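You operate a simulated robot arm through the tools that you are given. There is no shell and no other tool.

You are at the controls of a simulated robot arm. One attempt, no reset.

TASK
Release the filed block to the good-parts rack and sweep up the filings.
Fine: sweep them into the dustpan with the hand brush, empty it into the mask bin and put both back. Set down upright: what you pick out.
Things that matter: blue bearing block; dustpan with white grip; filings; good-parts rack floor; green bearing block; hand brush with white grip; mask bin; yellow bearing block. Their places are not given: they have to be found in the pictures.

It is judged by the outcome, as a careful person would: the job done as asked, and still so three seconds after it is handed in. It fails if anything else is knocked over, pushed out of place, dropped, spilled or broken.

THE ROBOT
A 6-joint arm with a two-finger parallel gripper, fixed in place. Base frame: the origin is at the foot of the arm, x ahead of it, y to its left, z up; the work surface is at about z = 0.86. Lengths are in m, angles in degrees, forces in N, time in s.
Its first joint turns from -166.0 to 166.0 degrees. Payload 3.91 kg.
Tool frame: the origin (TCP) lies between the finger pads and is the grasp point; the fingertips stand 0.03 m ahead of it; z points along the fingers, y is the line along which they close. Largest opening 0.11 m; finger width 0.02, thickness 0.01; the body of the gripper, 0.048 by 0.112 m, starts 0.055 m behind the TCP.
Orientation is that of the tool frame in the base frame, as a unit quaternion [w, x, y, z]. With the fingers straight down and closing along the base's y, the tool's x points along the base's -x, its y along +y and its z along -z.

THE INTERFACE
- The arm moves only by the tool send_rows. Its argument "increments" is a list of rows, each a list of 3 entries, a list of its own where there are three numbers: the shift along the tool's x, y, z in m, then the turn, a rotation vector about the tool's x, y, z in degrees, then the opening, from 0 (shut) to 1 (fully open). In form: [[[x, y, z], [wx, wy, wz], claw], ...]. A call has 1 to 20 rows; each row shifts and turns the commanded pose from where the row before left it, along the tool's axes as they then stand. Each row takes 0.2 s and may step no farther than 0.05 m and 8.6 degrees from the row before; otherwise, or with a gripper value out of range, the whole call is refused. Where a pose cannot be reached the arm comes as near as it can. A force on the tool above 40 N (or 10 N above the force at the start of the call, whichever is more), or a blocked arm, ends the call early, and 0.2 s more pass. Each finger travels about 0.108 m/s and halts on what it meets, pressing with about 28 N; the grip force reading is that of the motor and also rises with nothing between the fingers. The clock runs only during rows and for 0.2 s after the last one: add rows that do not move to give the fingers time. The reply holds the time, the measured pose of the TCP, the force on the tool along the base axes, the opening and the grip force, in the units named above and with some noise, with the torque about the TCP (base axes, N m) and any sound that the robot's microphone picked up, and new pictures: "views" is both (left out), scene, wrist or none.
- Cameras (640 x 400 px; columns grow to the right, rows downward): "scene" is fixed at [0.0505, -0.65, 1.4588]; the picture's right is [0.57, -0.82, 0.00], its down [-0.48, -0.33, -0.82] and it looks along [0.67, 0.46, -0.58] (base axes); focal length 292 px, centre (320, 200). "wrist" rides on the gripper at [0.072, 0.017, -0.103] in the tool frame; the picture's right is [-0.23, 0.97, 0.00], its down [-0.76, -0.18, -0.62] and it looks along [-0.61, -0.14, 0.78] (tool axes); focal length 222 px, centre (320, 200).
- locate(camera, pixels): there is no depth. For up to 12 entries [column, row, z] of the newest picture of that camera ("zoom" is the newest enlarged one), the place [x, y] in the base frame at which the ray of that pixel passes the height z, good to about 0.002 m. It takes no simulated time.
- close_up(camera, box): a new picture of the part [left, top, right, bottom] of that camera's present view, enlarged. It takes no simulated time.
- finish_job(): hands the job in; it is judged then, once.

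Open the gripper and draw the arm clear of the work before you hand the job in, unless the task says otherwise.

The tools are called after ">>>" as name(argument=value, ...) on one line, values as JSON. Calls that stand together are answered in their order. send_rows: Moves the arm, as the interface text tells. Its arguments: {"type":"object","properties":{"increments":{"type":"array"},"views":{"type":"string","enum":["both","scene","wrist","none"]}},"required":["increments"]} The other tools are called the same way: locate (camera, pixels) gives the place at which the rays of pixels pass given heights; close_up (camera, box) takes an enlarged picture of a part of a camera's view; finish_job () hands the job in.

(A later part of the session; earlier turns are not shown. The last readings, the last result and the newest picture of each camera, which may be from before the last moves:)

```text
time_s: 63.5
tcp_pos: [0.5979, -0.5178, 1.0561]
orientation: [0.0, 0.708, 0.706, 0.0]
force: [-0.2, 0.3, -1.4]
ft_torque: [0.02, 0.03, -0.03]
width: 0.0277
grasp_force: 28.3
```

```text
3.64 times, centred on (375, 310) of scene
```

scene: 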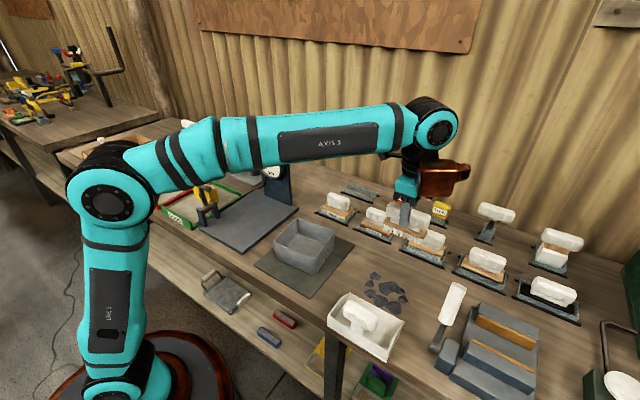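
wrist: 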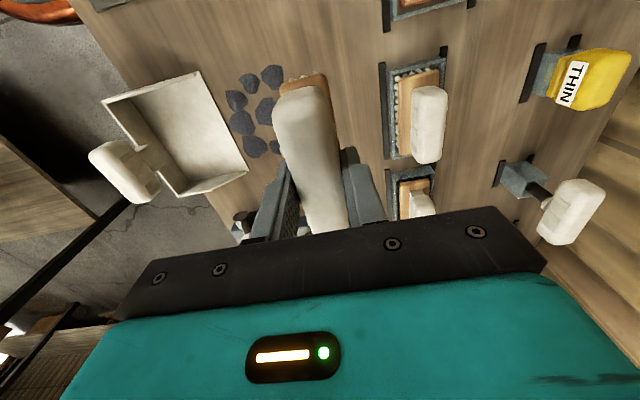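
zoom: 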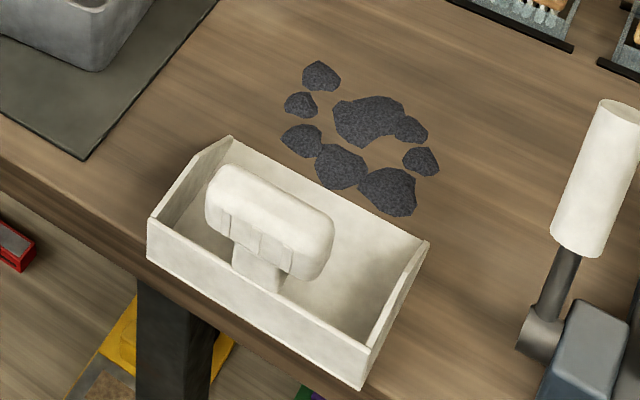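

I locate the outline points of the filings and the pan lip at bench level.

>>> locate(camera="scene", pixels=[[375.5, 271.5, 0.863], [364.8, 293.5, 0.863], [407.7, 300.4, 0.863], [395.6, 314.1, 0.863], [404.6, 290.5, 0.863], [365, 284, 0.863], [382, 278, 0.863], [350.5, 292.3, 0.863], [404.8, 321.5, 0.863], [380.8, 303, 0.863]])

>>> locate(camera="wrist", pixels=[[199.7, 71.4, 0.863], [247, 170.5, 0.863], [283.5, 70, 0.863], [226, 90, 0.863], [258, 157, 0.863], [145, 80, 0.9], [179, 195, 0.9]])

```text
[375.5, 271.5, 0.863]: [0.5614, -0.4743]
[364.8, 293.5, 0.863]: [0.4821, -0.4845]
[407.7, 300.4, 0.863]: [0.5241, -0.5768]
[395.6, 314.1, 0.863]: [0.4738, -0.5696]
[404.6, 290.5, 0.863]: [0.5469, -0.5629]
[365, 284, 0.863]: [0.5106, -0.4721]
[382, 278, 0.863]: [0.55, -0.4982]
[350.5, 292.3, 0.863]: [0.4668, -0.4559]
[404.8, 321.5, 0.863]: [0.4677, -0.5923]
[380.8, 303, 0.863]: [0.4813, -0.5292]
```

```text
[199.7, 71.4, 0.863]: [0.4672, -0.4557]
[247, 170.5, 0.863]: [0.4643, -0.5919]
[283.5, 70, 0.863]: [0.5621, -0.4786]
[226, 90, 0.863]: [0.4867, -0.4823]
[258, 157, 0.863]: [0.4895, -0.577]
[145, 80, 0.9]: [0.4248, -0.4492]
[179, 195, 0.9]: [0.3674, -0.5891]
```

Filings span x 0.474–0.561, y -0.472 to -0.577; the pan's lip is at x=0.467 from y -0.456 to -0.592. I lower the brush behind them at (0.60,-0.512).

>>> send_rows(increments=[[[0.006, 0.002, 0.03], [0, 0, 0], 0.1], [[0, 0, 0.04], [0, 0, 0], 0.1], [[0, 0, 0.035], [0, 0, 0], 0.1], [[0, 0, 0.02], [0, 0, 0], 0.1], [[0, 0, 0], [0, 0, 0], 0.1]], views="both")

>>> close_up(camera="scene", box=[340, 220, 460, 340])

```text
time_s: 64.7
tcp_pos: [0.6016, -0.5101, 0.9305]
orientation: [0.0, 0.708, 0.706, 0.0]
force: [0.3, 0.2, -2.1]
ft_torque: [-0.04, -0.03, -0.02]
width: 0.0274
grasp_force: 27.9
```

scene: 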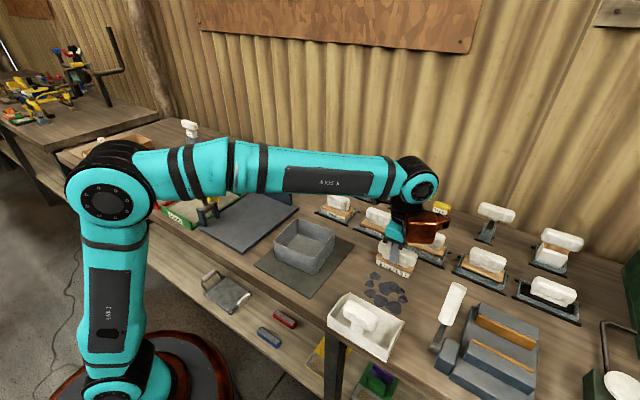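
wrist: 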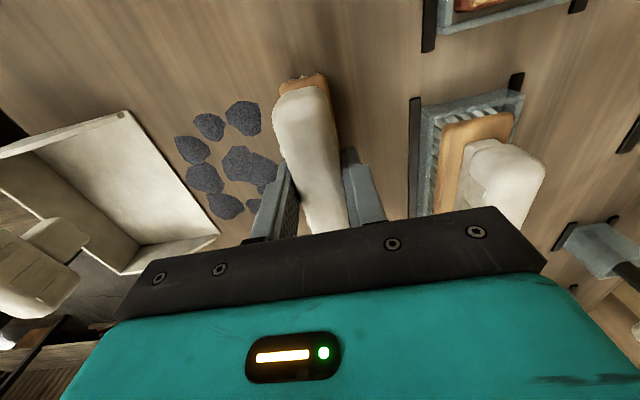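

```text
3.33 times, centred on (400, 280) of scene
```

zoom: 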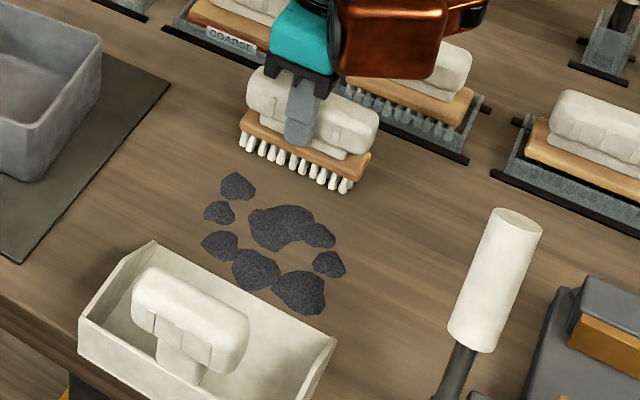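

The brush hangs just above the bench behind the filings. I lower in millimetre steps to feel the bench.

>>> send_rows(increments=[[[0, 0, 0.003], [0, 0, 0], 0.1], [[0, 0, 0.002], [0, 0, 0], 0.1], [[0, 0, 0], [0, 0, 0], 0.1]], views="none")

>>> send_rows(increments=[[[0, 0, 0.002], [0, 0, 0], 0.1], [[0, 0, 0], [0, 0, 0], 0.1]], views="none")

```text
time_s: 65.5
tcp_pos: [0.6009, -0.5115, 0.9284]
orientation: [0.001, 0.709, 0.706, -0.001]
force: [4.3, -6.9, 36.8]
ft_torque: [-0.1, -0.18, -0.05]
width: 0.0281
grasp_force: 28.0
```

```text
time_s: 66.1
tcp_pos: [0.6018, -0.5102, 0.9244]
orientation: [0.0, 0.708, 0.706, -0.001]
force: [4.9, -6.6, 36.2]
ft_torque: [-0.11, -0.24, -0.02]
width: 0.0279
grasp_force: 28.1
```

The bristles press on the bench with about 36 N, more than wanted. I ease up until the contact is light.

>>> send_rows(increments=[[[0, 0, -0.002], [0, 0, 0], 0.1], [[0, 0, 0], [0, 0, 0], 0.1]], views="none")

```text
time_s: 66.7
tcp_pos: [0.6005, -0.5102, 0.9236]
orientation: [-0.003, 0.708, 0.706, -0.002]
force: [0.8, -0.6, 11.9]
ft_torque: [-0.49, -0.13, 0.01]
width: 0.028
grasp_force: 28.2
```

Contact is about 12 N. I ease a little more and begin sweeping toward -x, first only a short way to see how the filings respond.

>>> send_rows(increments=[[[0, 0, -0.0007], [0, 0, 0], 0.1], [[0, -0.01, 0], [0, 0, 0], 0.1], [[0, -0.01, 0], [0, 0, 0], 0.1], [[0, -0.01, 0], [0, 0, 0], 0.1], [[0, -0.01, 0], [0, 0, 0], 0.1], [[0, 0, 0], [0, 0, 0], 0.1]], views="both")

>>> close_up(camera="scene", box=[340, 230, 450, 340])

>>> close_up(camera="wrist", box=[90, 40, 370, 240])

```text
time_s: 68.1
tcp_pos: [0.561, -0.5097, 0.9262]
orientation: [0.0, 0.708, 0.706, 0.0]
force: [-0.6, 0.4, -2.8]
ft_torque: [-0.01, 0.04, -0.01]
width: 0.0277
grasp_force: 28.0
```

scene: 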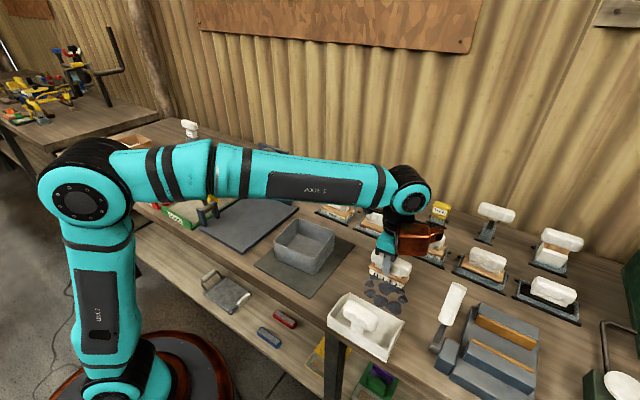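
wrist: 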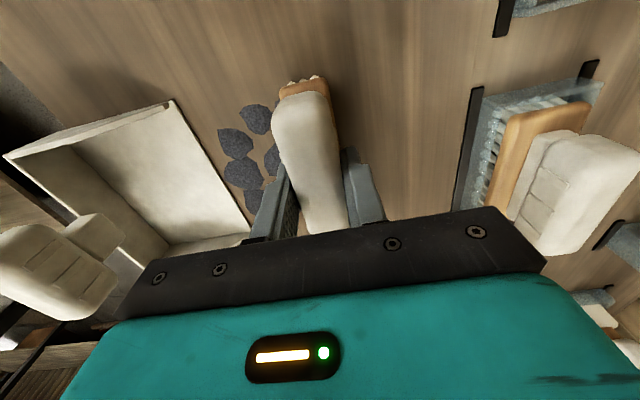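

```text
3.64 times, centred on (395, 285) of scene
```

zoom: 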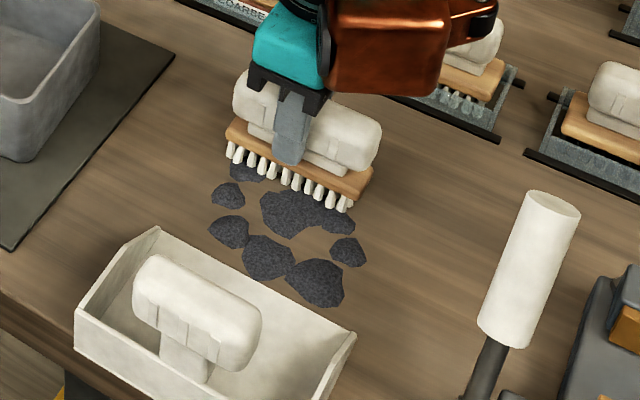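

```text
2.00 times, centred on (230, 140) of wrist
```

zoom: 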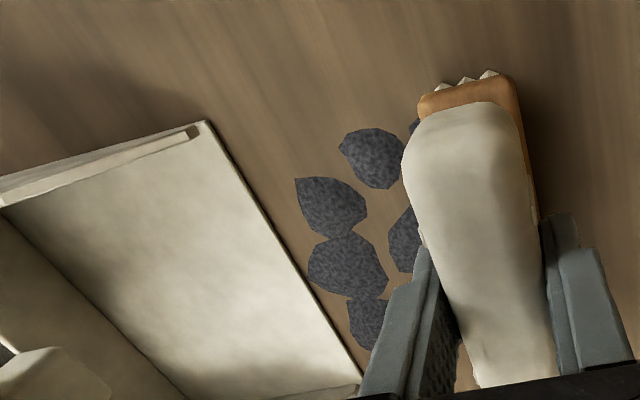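

The reading shows the bristles lost contact and passed over the first flake. I lift, go back, and set down with a firmer but still gentle press.

>>> send_rows(increments=[[[0, 0, -0.008], [0, 0, 0], 0.1], [[0, 0.02, 0], [0, 0, 0], 0.1], [[0, 0.02, 0], [0, 0, 0], 0.1], [[0, 0, 0.006], [0, 0, 0], 0.1], [[0, 0, 0.0035], [0, 0, 0], 0.1], [[0, 0, 0], [0, 0, 0], 0.1]], views="none")

```text
time_s: 69.5
tcp_pos: [0.6016, -0.5102, 0.925]
orientation: [0.0, 0.709, 0.705, -0.001]
force: [-1.0, -0.7, -1.9]
ft_torque: [0.0, 0.0, 0.04]
width: 0.0279
grasp_force: 27.9
```

No contact yet; I lower by a millimetre at a time.

>>> send_rows(increments=[[[0, 0, 0.0012], [0, 0, 0], 0.1], [[0, 0, 0], [0, 0, 0], 0.1]], views="none")

>>> send_rows(increments=[[[0, 0, 0.001], [0, 0, 0], 0.1], [[0, 0, 0], [0, 0, 0], 0.1]], views="none")

```text
time_s: 70.1
tcp_pos: [0.6019, -0.5108, 0.9247]
orientation: [0.001, 0.709, 0.705, -0.001]
force: [5.1, 1.6, 12.9]
ft_torque: [0.78, -0.32, -0.23]
width: 0.028
grasp_force: 28.0
```

```text
time_s: 70.7
tcp_pos: [0.6018, -0.5101, 0.925]
orientation: [0.001, 0.708, 0.706, -0.001]
force: [10.7, -1.3, 33.0]
ft_torque: [0.32, -0.38, -0.07]
width: 0.0276
grasp_force: 27.5
```

Contact is now 33 N; I ease by half a millimetre and sweep toward the pan in small steps.

>>> send_rows(increments=[[[0, 0, -0.0005], [0, 0, 0], 0.1], [[0, -0.01, 0], [0, 0, 0], 0.1], [[0, -0.01, 0], [0, 0, 0], 0.1], [[0, -0.01, 0], [0, 0, 0], 0.1], [[0, -0.01, 0], [0, 0, 0], 0.1], [[0, 0, 0], [0, 0, 0], 0.1]], views="both")

>>> close_up(camera="scene", box=[340, 230, 450, 340])

```text
time_s: 71.3
tcp_pos: [0.599, -0.5105, 0.9232]
orientation: [0.002, 0.708, 0.706, -0.001]
force: [-1.6, -0.4, -1.7]
ft_torque: [-0.02, -0.01, -0.01]
width: 0.0277
grasp_force: 27.8
stopped in row 2: the force on the tool passed its limit at 48 N (the readings are from after the stop); the commanded pose is now the measured one
```

scene: 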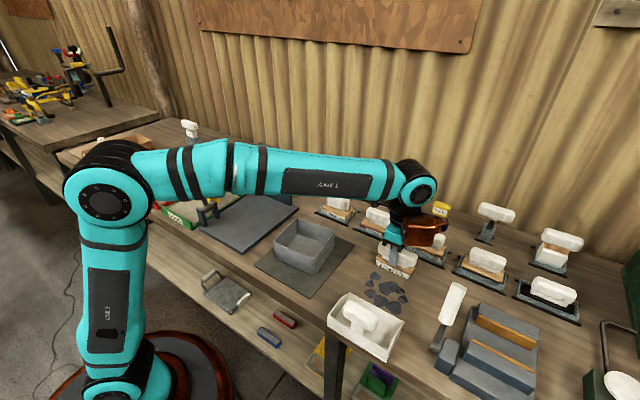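
wrist: 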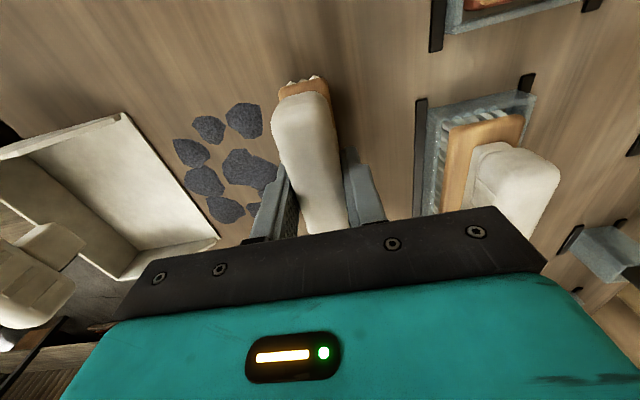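

```text
3.64 times, centred on (395, 285) of scene
```

zoom: 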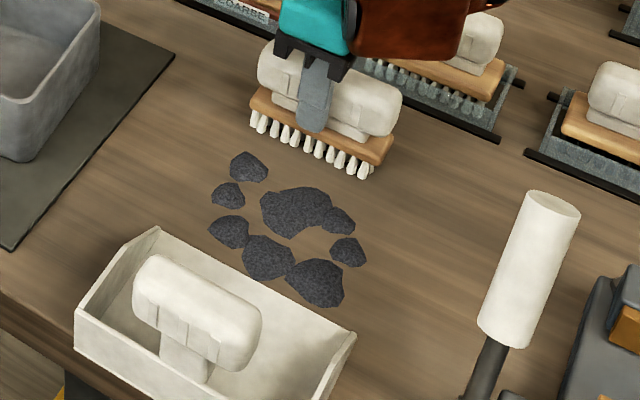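

The press was too firm for sliding. I find a light contact by half-millimetre steps.

>>> send_rows(increments=[[[0, 0, 0.0007], [0, 0, 0], 0.1], [[0, 0, 0], [0, 0, 0], 0.1]], views="none")

>>> send_rows(increments=[[[0, 0, 0.0005], [0, 0, 0], 0.1], [[0, 0, 0], [0, 0, 0], 0.1]], views="none")

```text
time_s: 71.9
tcp_pos: [0.6009, -0.5114, 0.9245]
orientation: [0.003, 0.707, 0.707, -0.001]
force: [-4.9, -1.8, 4.2]
ft_torque: [0.15, 0.17, 0.19]
width: 0.0275
grasp_force: 27.8
```

```text
time_s: 72.5
tcp_pos: [0.5981, -0.5113, 0.9231]
orientation: [0.003, 0.708, 0.706, 0.0]
force: [-4.7, -7.1, 13.1]
ft_torque: [0.09, 0.26, 0.14]
width: 0.0277
grasp_force: 28.5
```

Contact is about 13 N. I sweep with smaller steps.

>>> send_rows(increments=[[[0, -0.006, -0.0003], [0, 0, 0], 0.1], [[0, -0.006, 0], [0, 0, 0], 0.1], [[0, -0.006, 0], [0, 0, 0], 0.1], [[0, -0.006, 0], [0, 0, 0], 0.1], [[0, -0.006, 0], [0, 0, 0], 0.1], [[0, -0.006, 0], [0, 0, 0], 0.1], [[0, -0.006, 0], [0, 0, 0], 0.1]], views="both")

>>> close_up(camera="scene", box=[340, 230, 450, 340])

```text
time_s: 74.1
tcp_pos: [0.5593, -0.5099, 0.9244]
orientation: [0.001, 0.708, 0.706, -0.001]
force: [9.9, 0.3, 14.2]
ft_torque: [0.1, -0.39, -0.03]
width: 0.0277
grasp_force: 28.3
```

scene: 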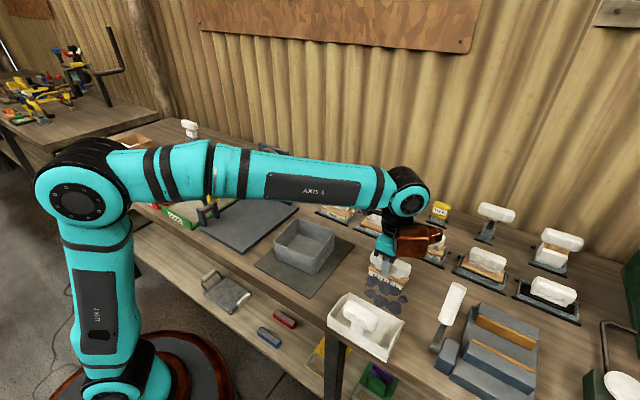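
wrist: 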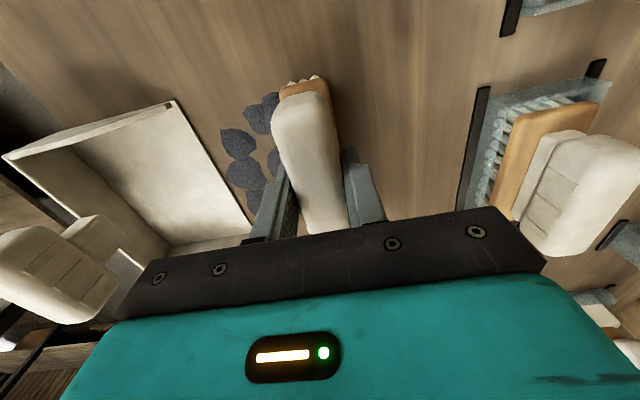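

```text
3.64 times, centred on (395, 285) of scene
```

zoom: 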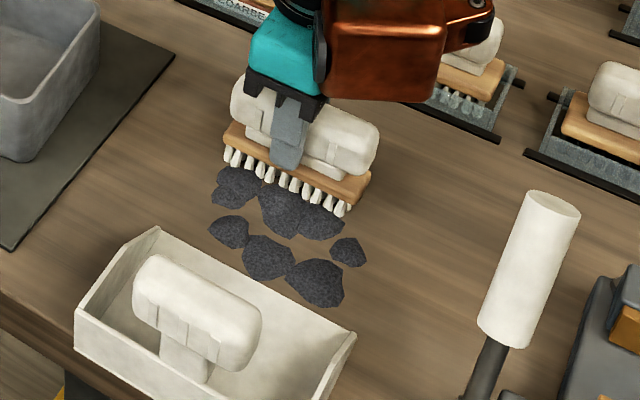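

Now the flakes move with the bristles: the top one and the big one shifted toward the pan. I continue the sweep.

>>> send_rows(increments=[[[0, -0.006, 0], [0, 0, 0], 0.1], [[0, -0.006, 0], [0, 0, 0], 0.1], [[0, -0.006, 0], [0, 0, 0], 0.1], [[0, -0.006, 0], [0, 0, 0], 0.1], [[0, -0.006, 0], [0, 0, 0], 0.1]], views="both")

>>> close_up(camera="scene", box=[340, 250, 430, 330])

>>> close_up(camera="wrist", box=[90, 40, 370, 240])

```text
time_s: 75.3
tcp_pos: [0.527, -0.5101, 0.9245]
orientation: [0.002, 0.708, 0.706, -0.001]
force: [12.3, 2.4, 15.8]
ft_torque: [-0.03, -0.48, 0.03]
width: 0.0278
grasp_force: 27.6
```

scene: 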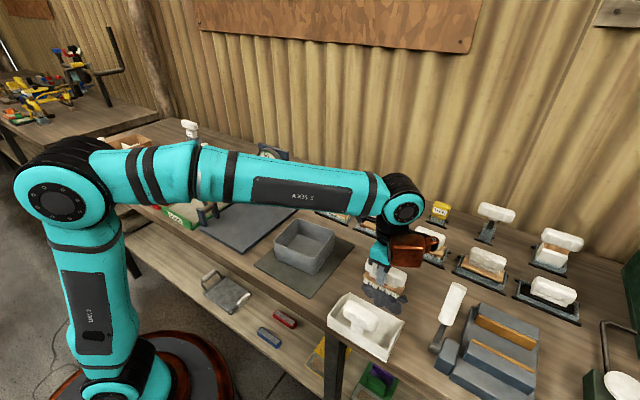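
wrist: 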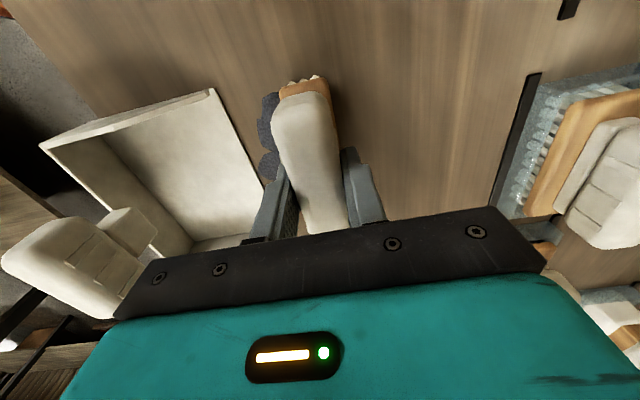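

```text
5.00 times, centred on (385, 290) of scene
```

zoom: 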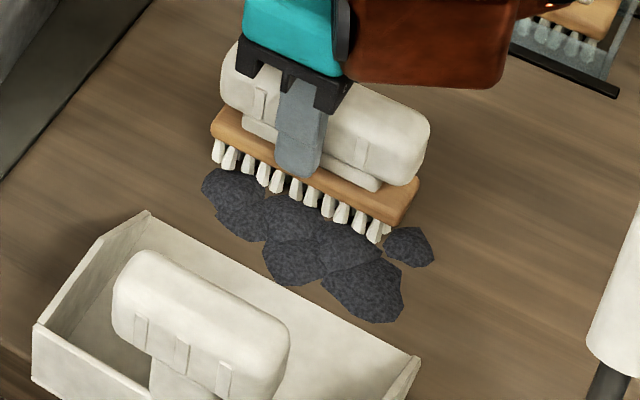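

```text
2.00 times, centred on (230, 140) of wrist
```

zoom: 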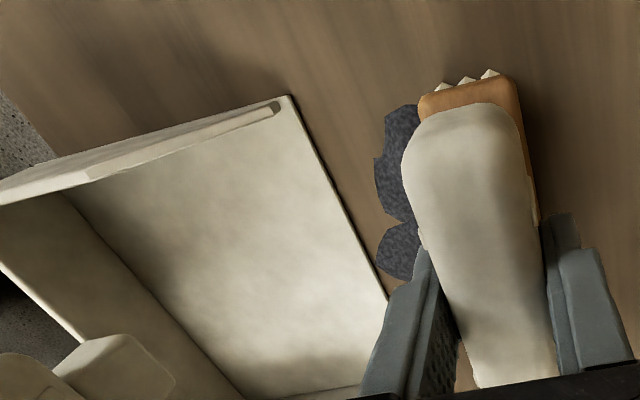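

The flakes gather in front of the bristles; only the right-most flake (zoom (410,245)) is slipping past the end. I lift, shift 2.5 cm toward it, and start behind it.

>>> send_rows(increments=[[[0, 0, -0.01], [0, 0, 0], 0.1], [[0, 0.018, 0], [0, 0, 0], 0.1], [[-0.013, 0.014, 0], [0, 0, 0], 0.1], [[-0.013, 0, 0], [0, 0, 0], 0.1], [[0, 0, 0.008], [0, 0, 0], 0.1], [[0, 0, 0.0015], [0, 0, 0], 0.1], [[0, 0, 0], [0, 0, 0], 0.1]], views="both")

>>> close_up(camera="scene", box=[340, 250, 430, 330])

```text
time_s: 76.9
tcp_pos: [0.5596, -0.5357, 0.9236]
orientation: [0.002, 0.708, 0.706, 0.0]
force: [-0.1, -1.4, 0.6]
ft_torque: [-0.11, -0.03, 0.06]
width: 0.0278
grasp_force: 27.9
```

scene: 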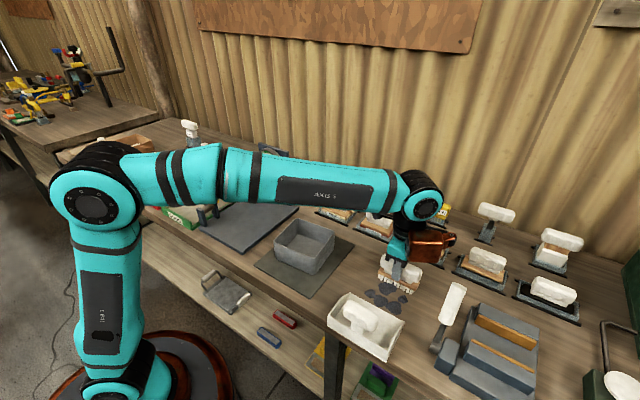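
wrist: 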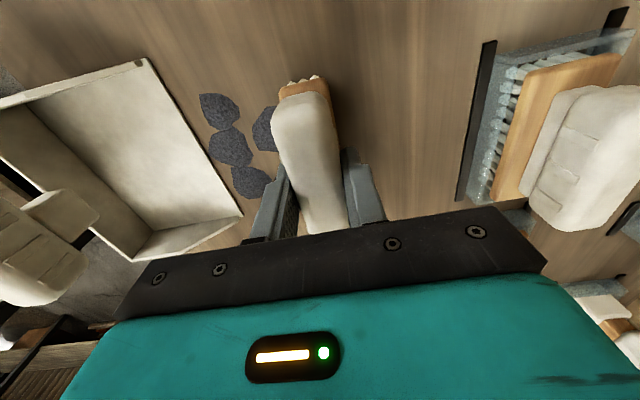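

```text
5.00 times, centred on (385, 290) of scene
```

zoom: 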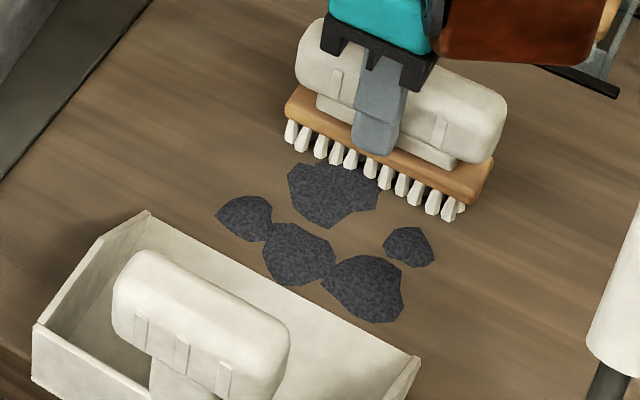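

Some flakes changed place; I raise the brush well clear and take stock of all of them.

>>> send_rows(increments=[[[0, 0, -0.03], [0, 0, 0], 0.1], [[0, 0.02, -0.04], [0, 0, 0], 0.1], [[0, 0.03, -0.03], [0, 0, 0], 0.1], [[0, 0, 0], [0, 0, 0], 0.1]], views="both")

>>> close_up(camera="scene", box=[340, 250, 430, 330])

>>> close_up(camera="scene", box=[360, 190, 450, 270])

>>> close_up(camera="wrist", box=[90, 20, 370, 220])

```text
time_s: 77.9
tcp_pos: [0.6103, -0.5352, 1.0243]
orientation: [0.001, 0.707, 0.707, -0.001]
force: [-0.4, -0.5, -1.7]
ft_torque: [0.02, 0.0, 0.0]
width: 0.0277
grasp_force: 28.4
```

scene: 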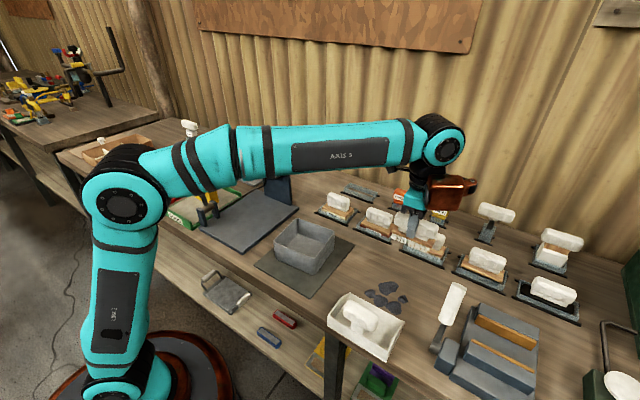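
wrist: 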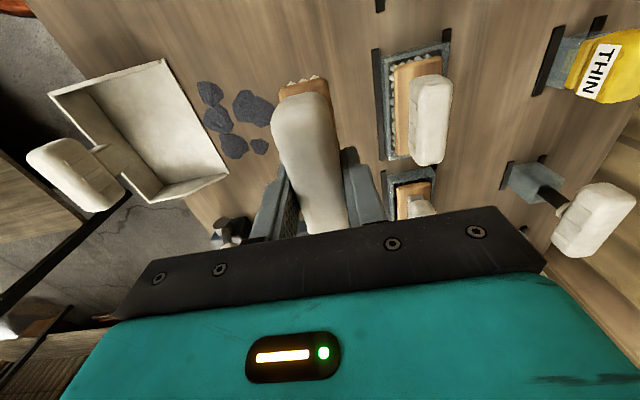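

```text
5.00 times, centred on (385, 290) of scene
```

zoom: 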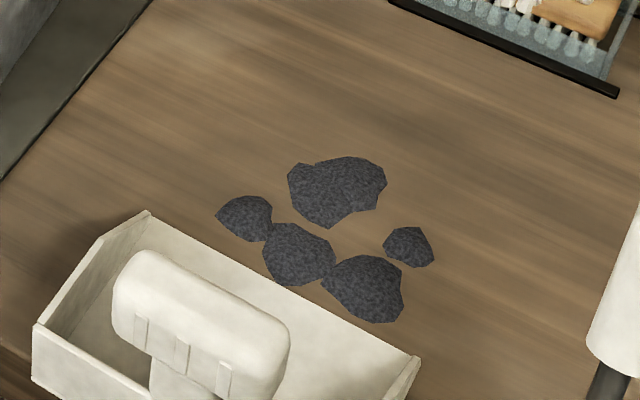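

```text
5.00 times, centred on (405, 230) of scene
```

zoom: 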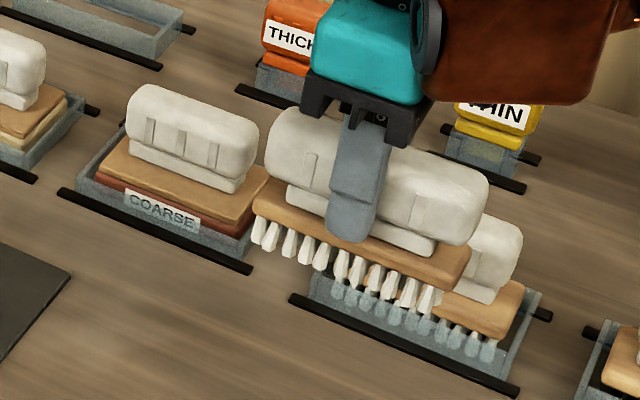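

```text
2.00 times, centred on (230, 120) of wrist
```

zoom: 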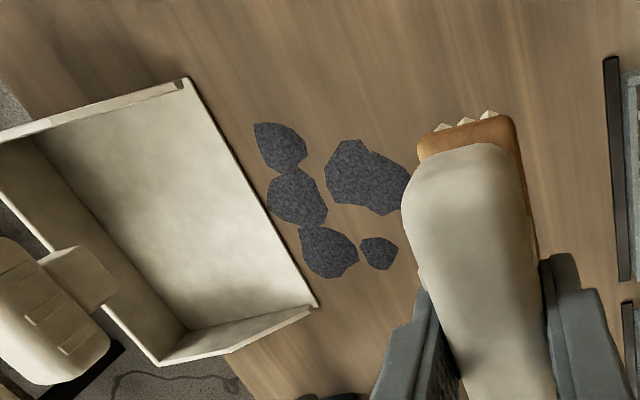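

Three of the eight flakes are gone from the bench while the other five lie where they were. I tilt the brush's underside toward the fixed camera to see whether they cling to the bristles.

>>> send_rows(increments=[[[0, -0.03, -0.03], [0, 0, 0], 0.1], [[0, -0.03, -0.02], [0, 0, 0], 0.1], [[0, 0, 0], [8, 0, 0], 0.1], [[0, 0, 0], [8, 0, 0], 0.1], [[0, 0, 0], [8, 0, 0], 0.1], [[0, 0, 0], [8, 0, 0], 0.1], [[0, 0, 0], [8, 0, 0], 0.1], [[0, 0, 0], [8, 0, 0], 0.1], [[0, 0, 0], [0, 0, 0], 0.1]], views="both")

>>> close_up(camera="scene", box=[350, 190, 470, 290])

```text
time_s: 79.9
tcp_pos: [0.5063, -0.5367, 1.0048]
orientation: [-0.274, 0.646, 0.651, -0.289]
force: [0.3, 0.7, -2.0]
ft_torque: [-0.02, -0.05, 0.02]
width: 0.0278
grasp_force: 27.9
out of reach, approached as far as the arm can: row 7, 8
```

scene: 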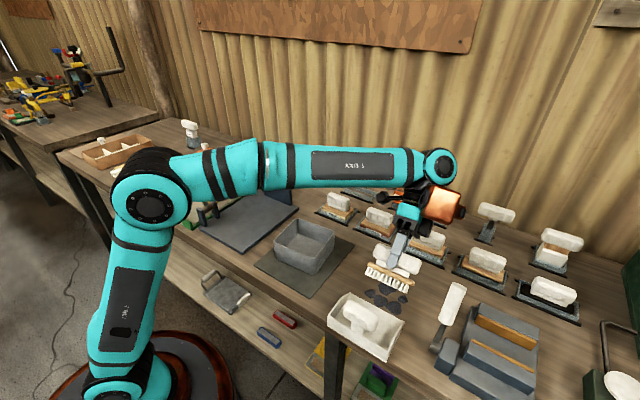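
wrist: 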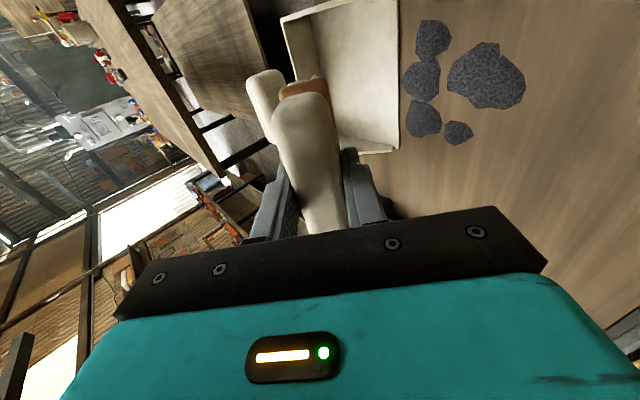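

```text
4.00 times, centred on (410, 240) of scene
```

zoom: 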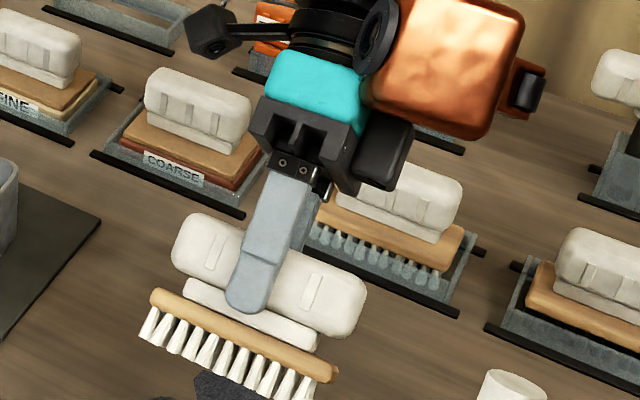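

I enlarge the bristle ends.

>>> close_up(camera="scene", box=[360, 255, 420, 305])

>>> close_up(camera="wrist", box=[270, 0, 550, 180])

```text
8.00 times, centred on (390, 280) of scene
```

zoom: 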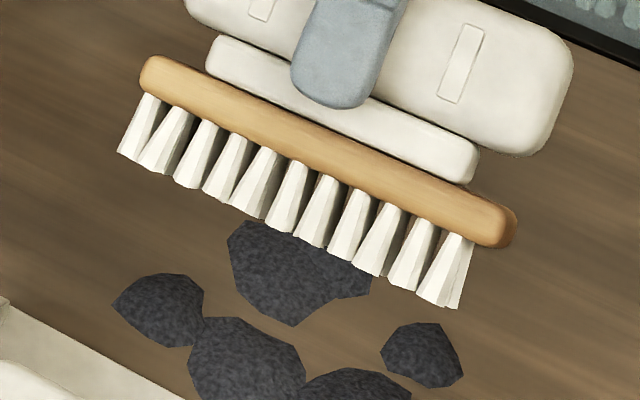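

```text
2.22 times, centred on (410, 90) of wrist
```

zoom: 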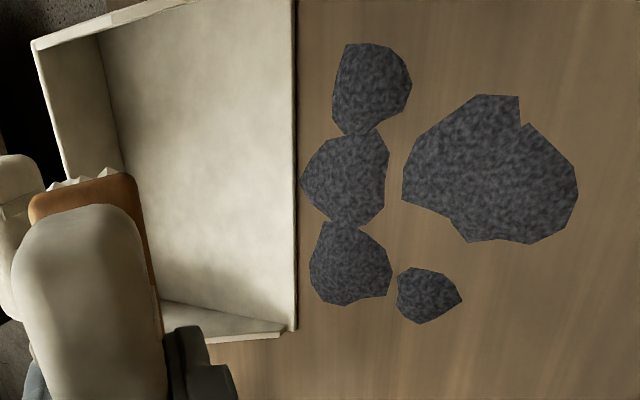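

The flakes are flat patches; three disappeared during the sweep. I raise the brush in front of the fixed camera to look at the bristle tips themselves.

>>> send_rows(increments=[[[0, -0.037, -0.026], [0, 0, 0], 0.1], [[0, -0.037, -0.026], [0, 0, 0], 0.1], [[0, -0.037, -0.026], [0, 0, 0], 0.1], [[0, -0.037, -0.026], [0, 0, 0], 0.1], [[0, -0.037, -0.026], [0, 0, 0], 0.1], [[0, -0.037, -0.026], [0, 0, 0], 0.1], [[0, 0, 0], [8, 0, 0], 0.1], [[0, 0, 0], [8, 0, 0], 0.1], [[0, 0, 0], [0, 0, 0], 0.1]], views="both")

>>> close_up(camera="scene", box=[300, 80, 480, 220])

```text
time_s: 81.9
tcp_pos: [0.3172, -0.5746, 1.0501]
orientation: [-0.364, 0.599, 0.605, -0.378]
force: [-0.1, 0.2, -2.2]
ft_torque: [0.0, -0.04, -0.01]
width: 0.0277
grasp_force: 28.3
out of reach, approached as far as the arm can: row 1, 2, 3, 4, 5, 6, 7, 8
```

scene: 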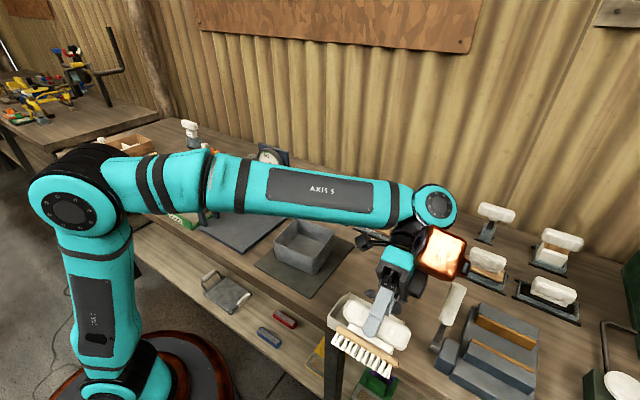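
wrist: 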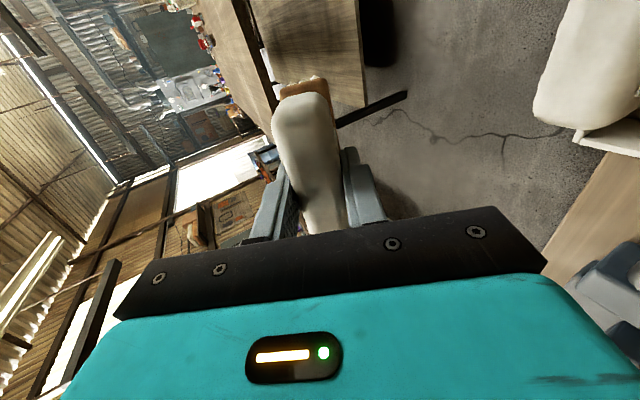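

```text
2.86 times, centred on (390, 150) of scene
```

zoom: 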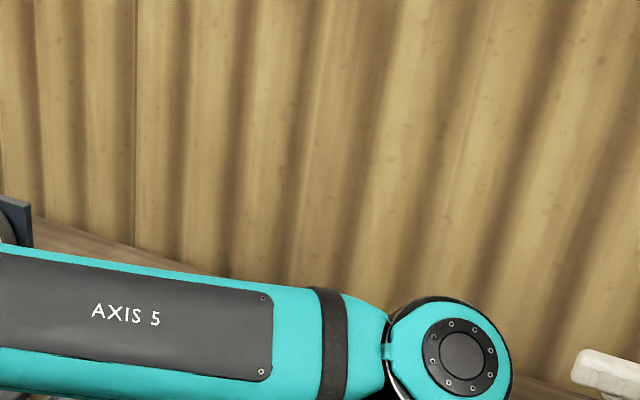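

The arm stopped short at its limit, hovering over the bench edge near the pan. I look at the bristles here.

>>> close_up(camera="scene", box=[325, 310, 425, 390])

>>> close_up(camera="scene", box=[340, 260, 440, 330])

```text
5.00 times, centred on (375, 350) of scene
```

zoom: 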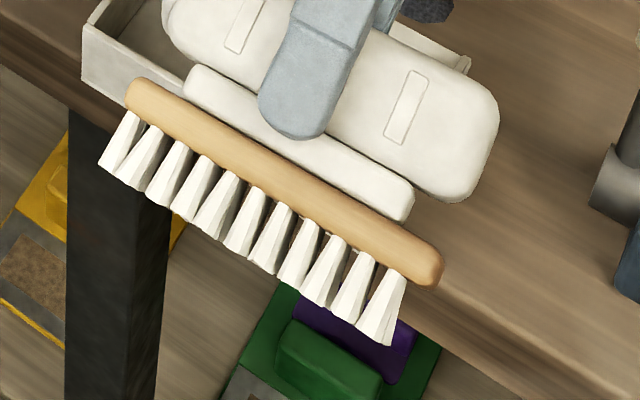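

```text
5.71 times, centred on (390, 295) of scene
```

zoom: 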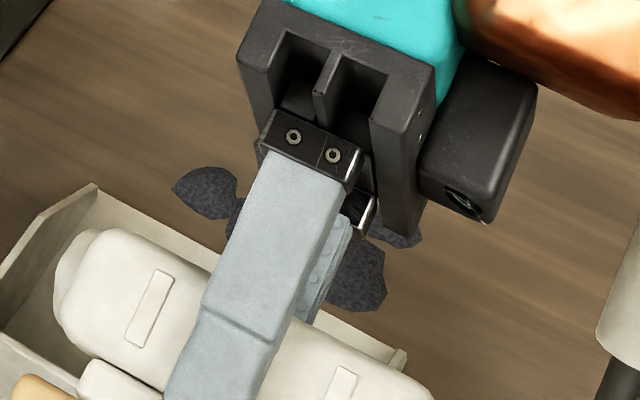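

The bristles are clean. I bring the hand upright again and step aside to inspect the pan's inside and the bench.

>>> send_rows(increments=[[[0, 0, 0], [-8, 0, 0], 0.1], [[0, 0, 0], [-8, 0, 0], 0.1], [[0, 0, 0], [-8, 0, 0], 0.1], [[0, 0, 0], [-8, 0, 0], 0.1], [[0, 0, 0], [-8, 0, 0], 0.1], [[0, 0, 0], [-8, 0, 0], 0.1], [[0, 0, 0], [-8, 0, 0], 0.1], [[0, 0, 0], [-7.2, 0, 0], 0.1], [[0.03, 0.02, -0.03], [0, 0, 0], 0.1], [[0.03, 0.02, -0.03], [0, 0, 0], 0.1], [[0.04, 0.02, 0], [0, 0, 0], 0.1], [[0.04, 0.02, 0], [0, 0, 0], 0.1], [[0.04, 0.02, 0], [0, 0, 0], 0.1], [[0, 0, 0], [0, 0, 0], 0.1]], views="both")

>>> close_up(camera="scene", box=[320, 255, 430, 365])

>>> close_up(camera="wrist", box=[90, 40, 390, 230])

```text
time_s: 84.9
tcp_pos: [0.4139, -0.3948, 1.1108]
orientation: [-0.003, 0.708, 0.707, -0.005]
force: [0.0, 1.4, -0.9]
ft_torque: [0.0, 0.0, -0.02]
width: 0.0278
grasp_force: 27.6
```

scene: 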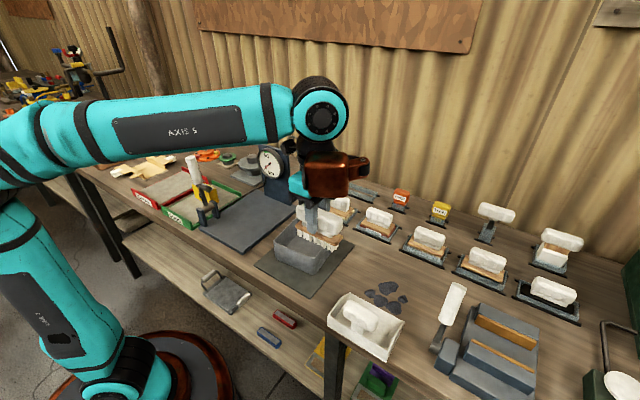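
wrist: 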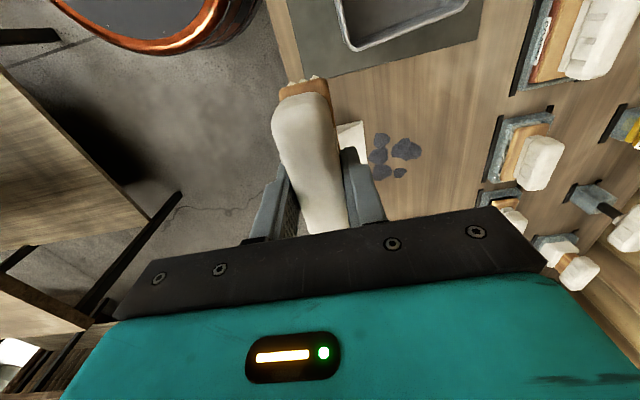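

```text
3.64 times, centred on (375, 310) of scene
```

zoom: 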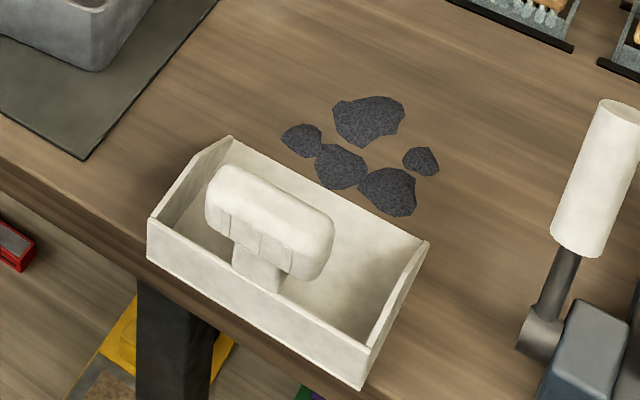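

```text
2.11 times, centred on (240, 135) of wrist
```

zoom: 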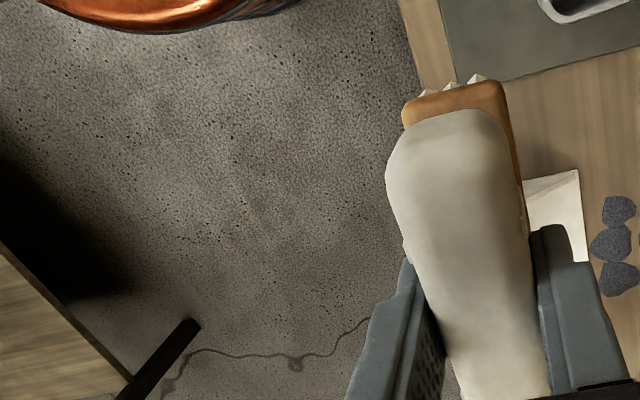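

The pan is empty and five flakes lie at their first places. I search the surroundings for the three missing flakes.

>>> close_up(camera="scene", box=[380, 240, 540, 400])

>>> close_up(camera="scene", box=[180, 250, 400, 400])

>>> close_up(camera="scene", box=[270, 180, 400, 280])

>>> close_up(camera="wrist", box=[250, 50, 500, 230])

```text
2.50 times, centred on (460, 320) of scene
```

zoom: 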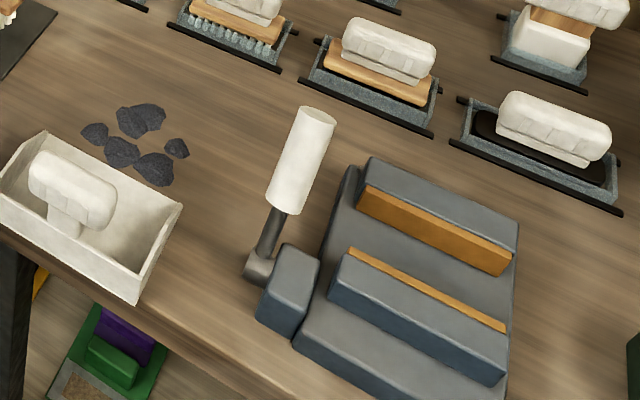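

```text
2.67 times, centred on (290, 325) of scene
```

zoom: 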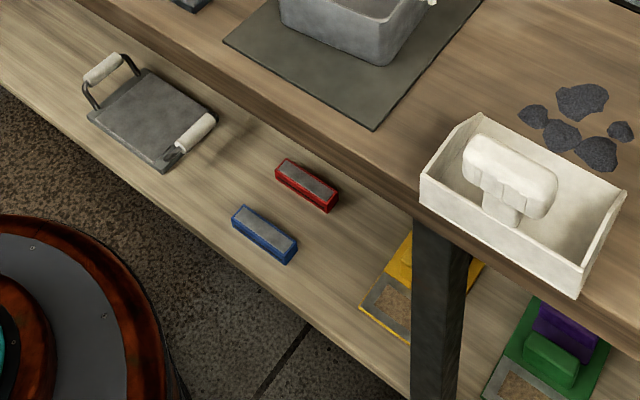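

```text
4.00 times, centred on (335, 230) of scene
```

zoom: 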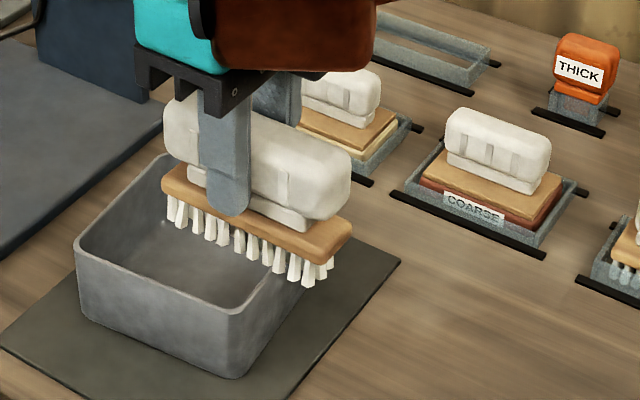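

```text
2.22 times, centred on (375, 140) of wrist
```

zoom: 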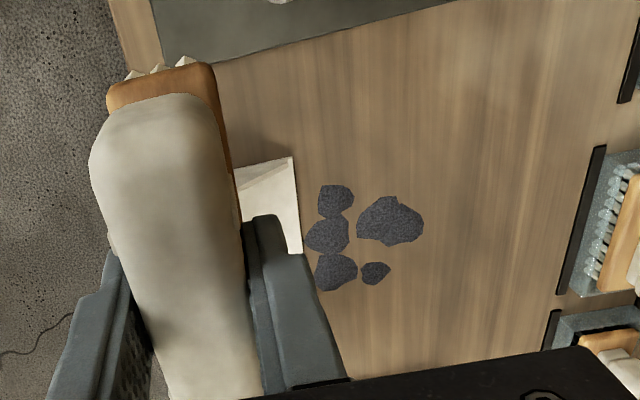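

Nothing lies elsewhere on the bench. The rear of the pan's floor is hidden from here, so I move the camera to see into the whole pan from above.

>>> send_rows(increments=[[[-0.02, 0.037, 0], [0, 0, 0], 0.1], [[-0.02, 0.037, 0], [0, 0, 0], 0.1], [[-0.02, 0.037, 0], [0, 0, 0], 0.1], [[-0.02, 0.037, 0], [0, 0, 0], 0.1], [[-0.02, 0.037, 0], [0, 0, 0], 0.1], [[0, 0, 0], [0, 0, 0], 0.1]], views="wrist")

>>> close_up(camera="wrist", box=[60, 40, 340, 230])

```text
time_s: 86.3
tcp_pos: [0.599, -0.4942, 1.1087]
orientation: [-0.003, 0.708, 0.707, -0.005]
force: [-0.7, -0.1, -1.2]
ft_torque: [0.04, -0.02, 0.01]
width: 0.0277
grasp_force: 28.2
```

wrist: 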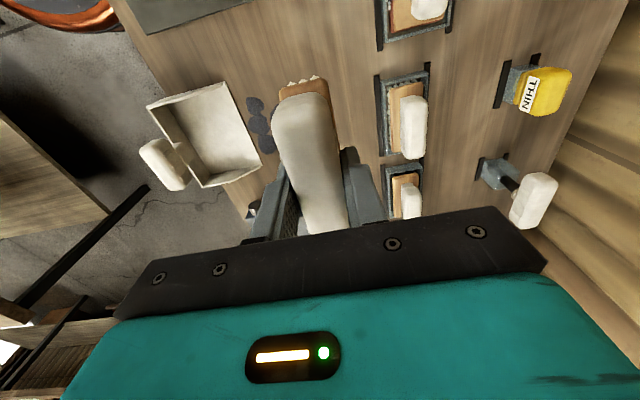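

```text
2.11 times, centred on (200, 135) of wrist
```

zoom: 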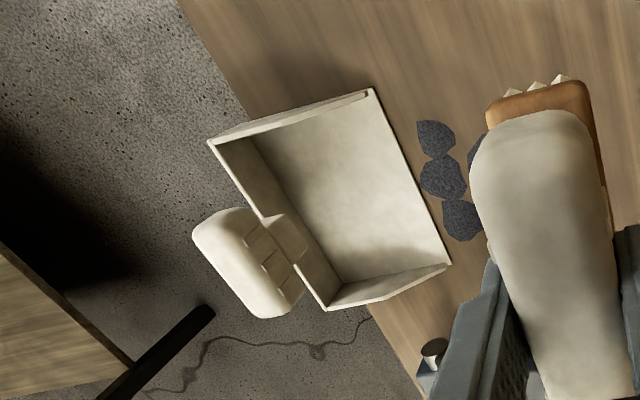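

The pan is empty as well. I carry the brush inward, where there is room to tip it up toward the fixed camera and see the bristle tips.

>>> send_rows(increments=[[[0.0277, -0.0356, -0.02], [0, 0, 0], 0.1], [[0.0277, -0.0356, -0.02], [0, 0, 0], 0.1], [[0.0277, -0.0356, -0.02], [0, 0, 0], 0.1], [[0.0277, -0.0356, -0.02], [0, 0, 0], 0.1], [[0.0277, -0.0356, -0.02], [0, 0, 0], 0.1], [[0.0277, -0.0356, -0.02], [0, 0, 0], 0.1], [[0.0277, -0.0356, -0.02], [0, 0, 0], 0.1], [[0, 0, 0], [8, 0, 0], 0.1], [[0, 0, 0], [8, 0, 0], 0.1], [[0, 0, 0], [8, 0, 0], 0.1], [[0, 0, 0], [8, 0, 0], 0.1], [[0, 0, 0], [8, 0, 0], 0.1], [[0, 0, 0], [8, 0, 0], 0.1], [[0, 0, 0], [8, 0, 0], 0.1], [[0, 0, 0], [8, 0, 0], 0.1], [[0, 0, 0], [8, 0, 0], 0.1], [[0, 0, 0], [0, 0, 0], 0.1]], views="scene")

```text
time_s: 89.9
tcp_pos: [0.2423, -0.4314, 0.9733]
orientation: [-0.413, 0.571, 0.573, -0.42]
force: [-0.6, -0.2, -1.1]
ft_torque: [0.0, -0.04, 0.02]
width: 0.0279
grasp_force: 28.3
out of reach, approached as far as the arm can: row 9, 10, 11, 12, 13, 14, 15, 16
```

scene: 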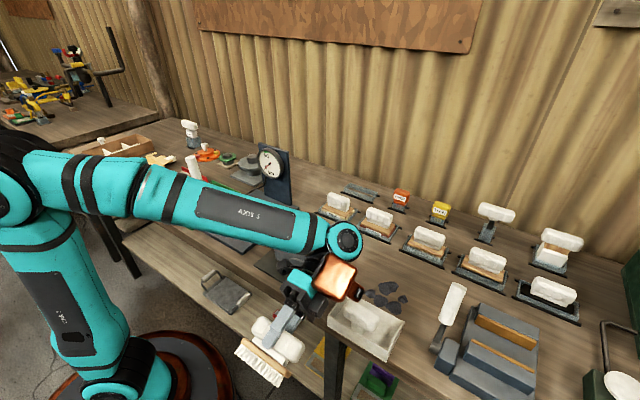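

The arm is at an odd limit pose but touching nothing. I look at the bristle tips now and then straighten up.

>>> close_up(camera="scene", box=[220, 310, 320, 395])

```text
4.71 times, centred on (270, 352) of scene
```

zoom: 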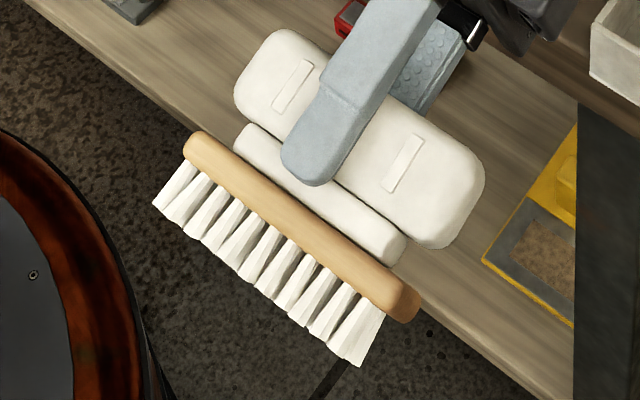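

The tips are clean too, so the three flakes are simply no longer shown. I straighten the hand step by step.

>>> send_rows(increments=[[[0, 0, 0], [-8, 0, 0], 0.1], [[0, 0, 0], [-8, 0, 0], 0.1], [[0, 0, 0], [-8, 0, 0], 0.1], [[0, 0, 0], [-8, 0, 0], 0.1], [[0, 0, 0], [-8, 0, 0], 0.1], [[0, 0, 0], [-8, 0, 0], 0.1], [[0, 0, 0], [-8, 0, 0], 0.1], [[0, 0, 0], [-8, 0, 0], 0.1], [[0, 0, 0], [-8, 0, 0], 0.1], [[0, 0, -0.04], [0, 0, 0], 0.1], [[0, 0, -0.04], [0, 0, 0], 0.1], [[0, 0, -0.04], [0, 0, 0], 0.1], [[0, 0, 0], [0, 0, 0], 0.1]], views="both")

```text
time_s: 92.7
tcp_pos: [0.2462, -0.4324, 1.0942]
orientation: [-0.004, 0.708, 0.706, -0.006]
force: [0.6, -0.9, -1.9]
ft_torque: [0.03, -0.03, -0.01]
width: 0.0278
grasp_force: 28.5
```

scene: 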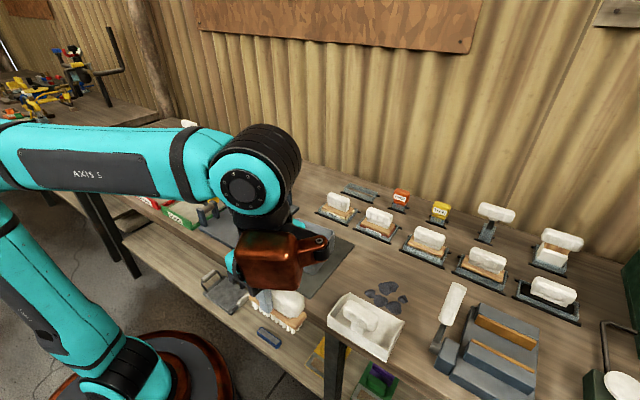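
wrist: 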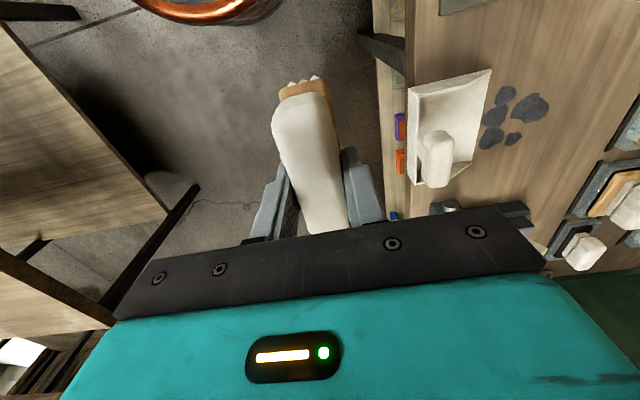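

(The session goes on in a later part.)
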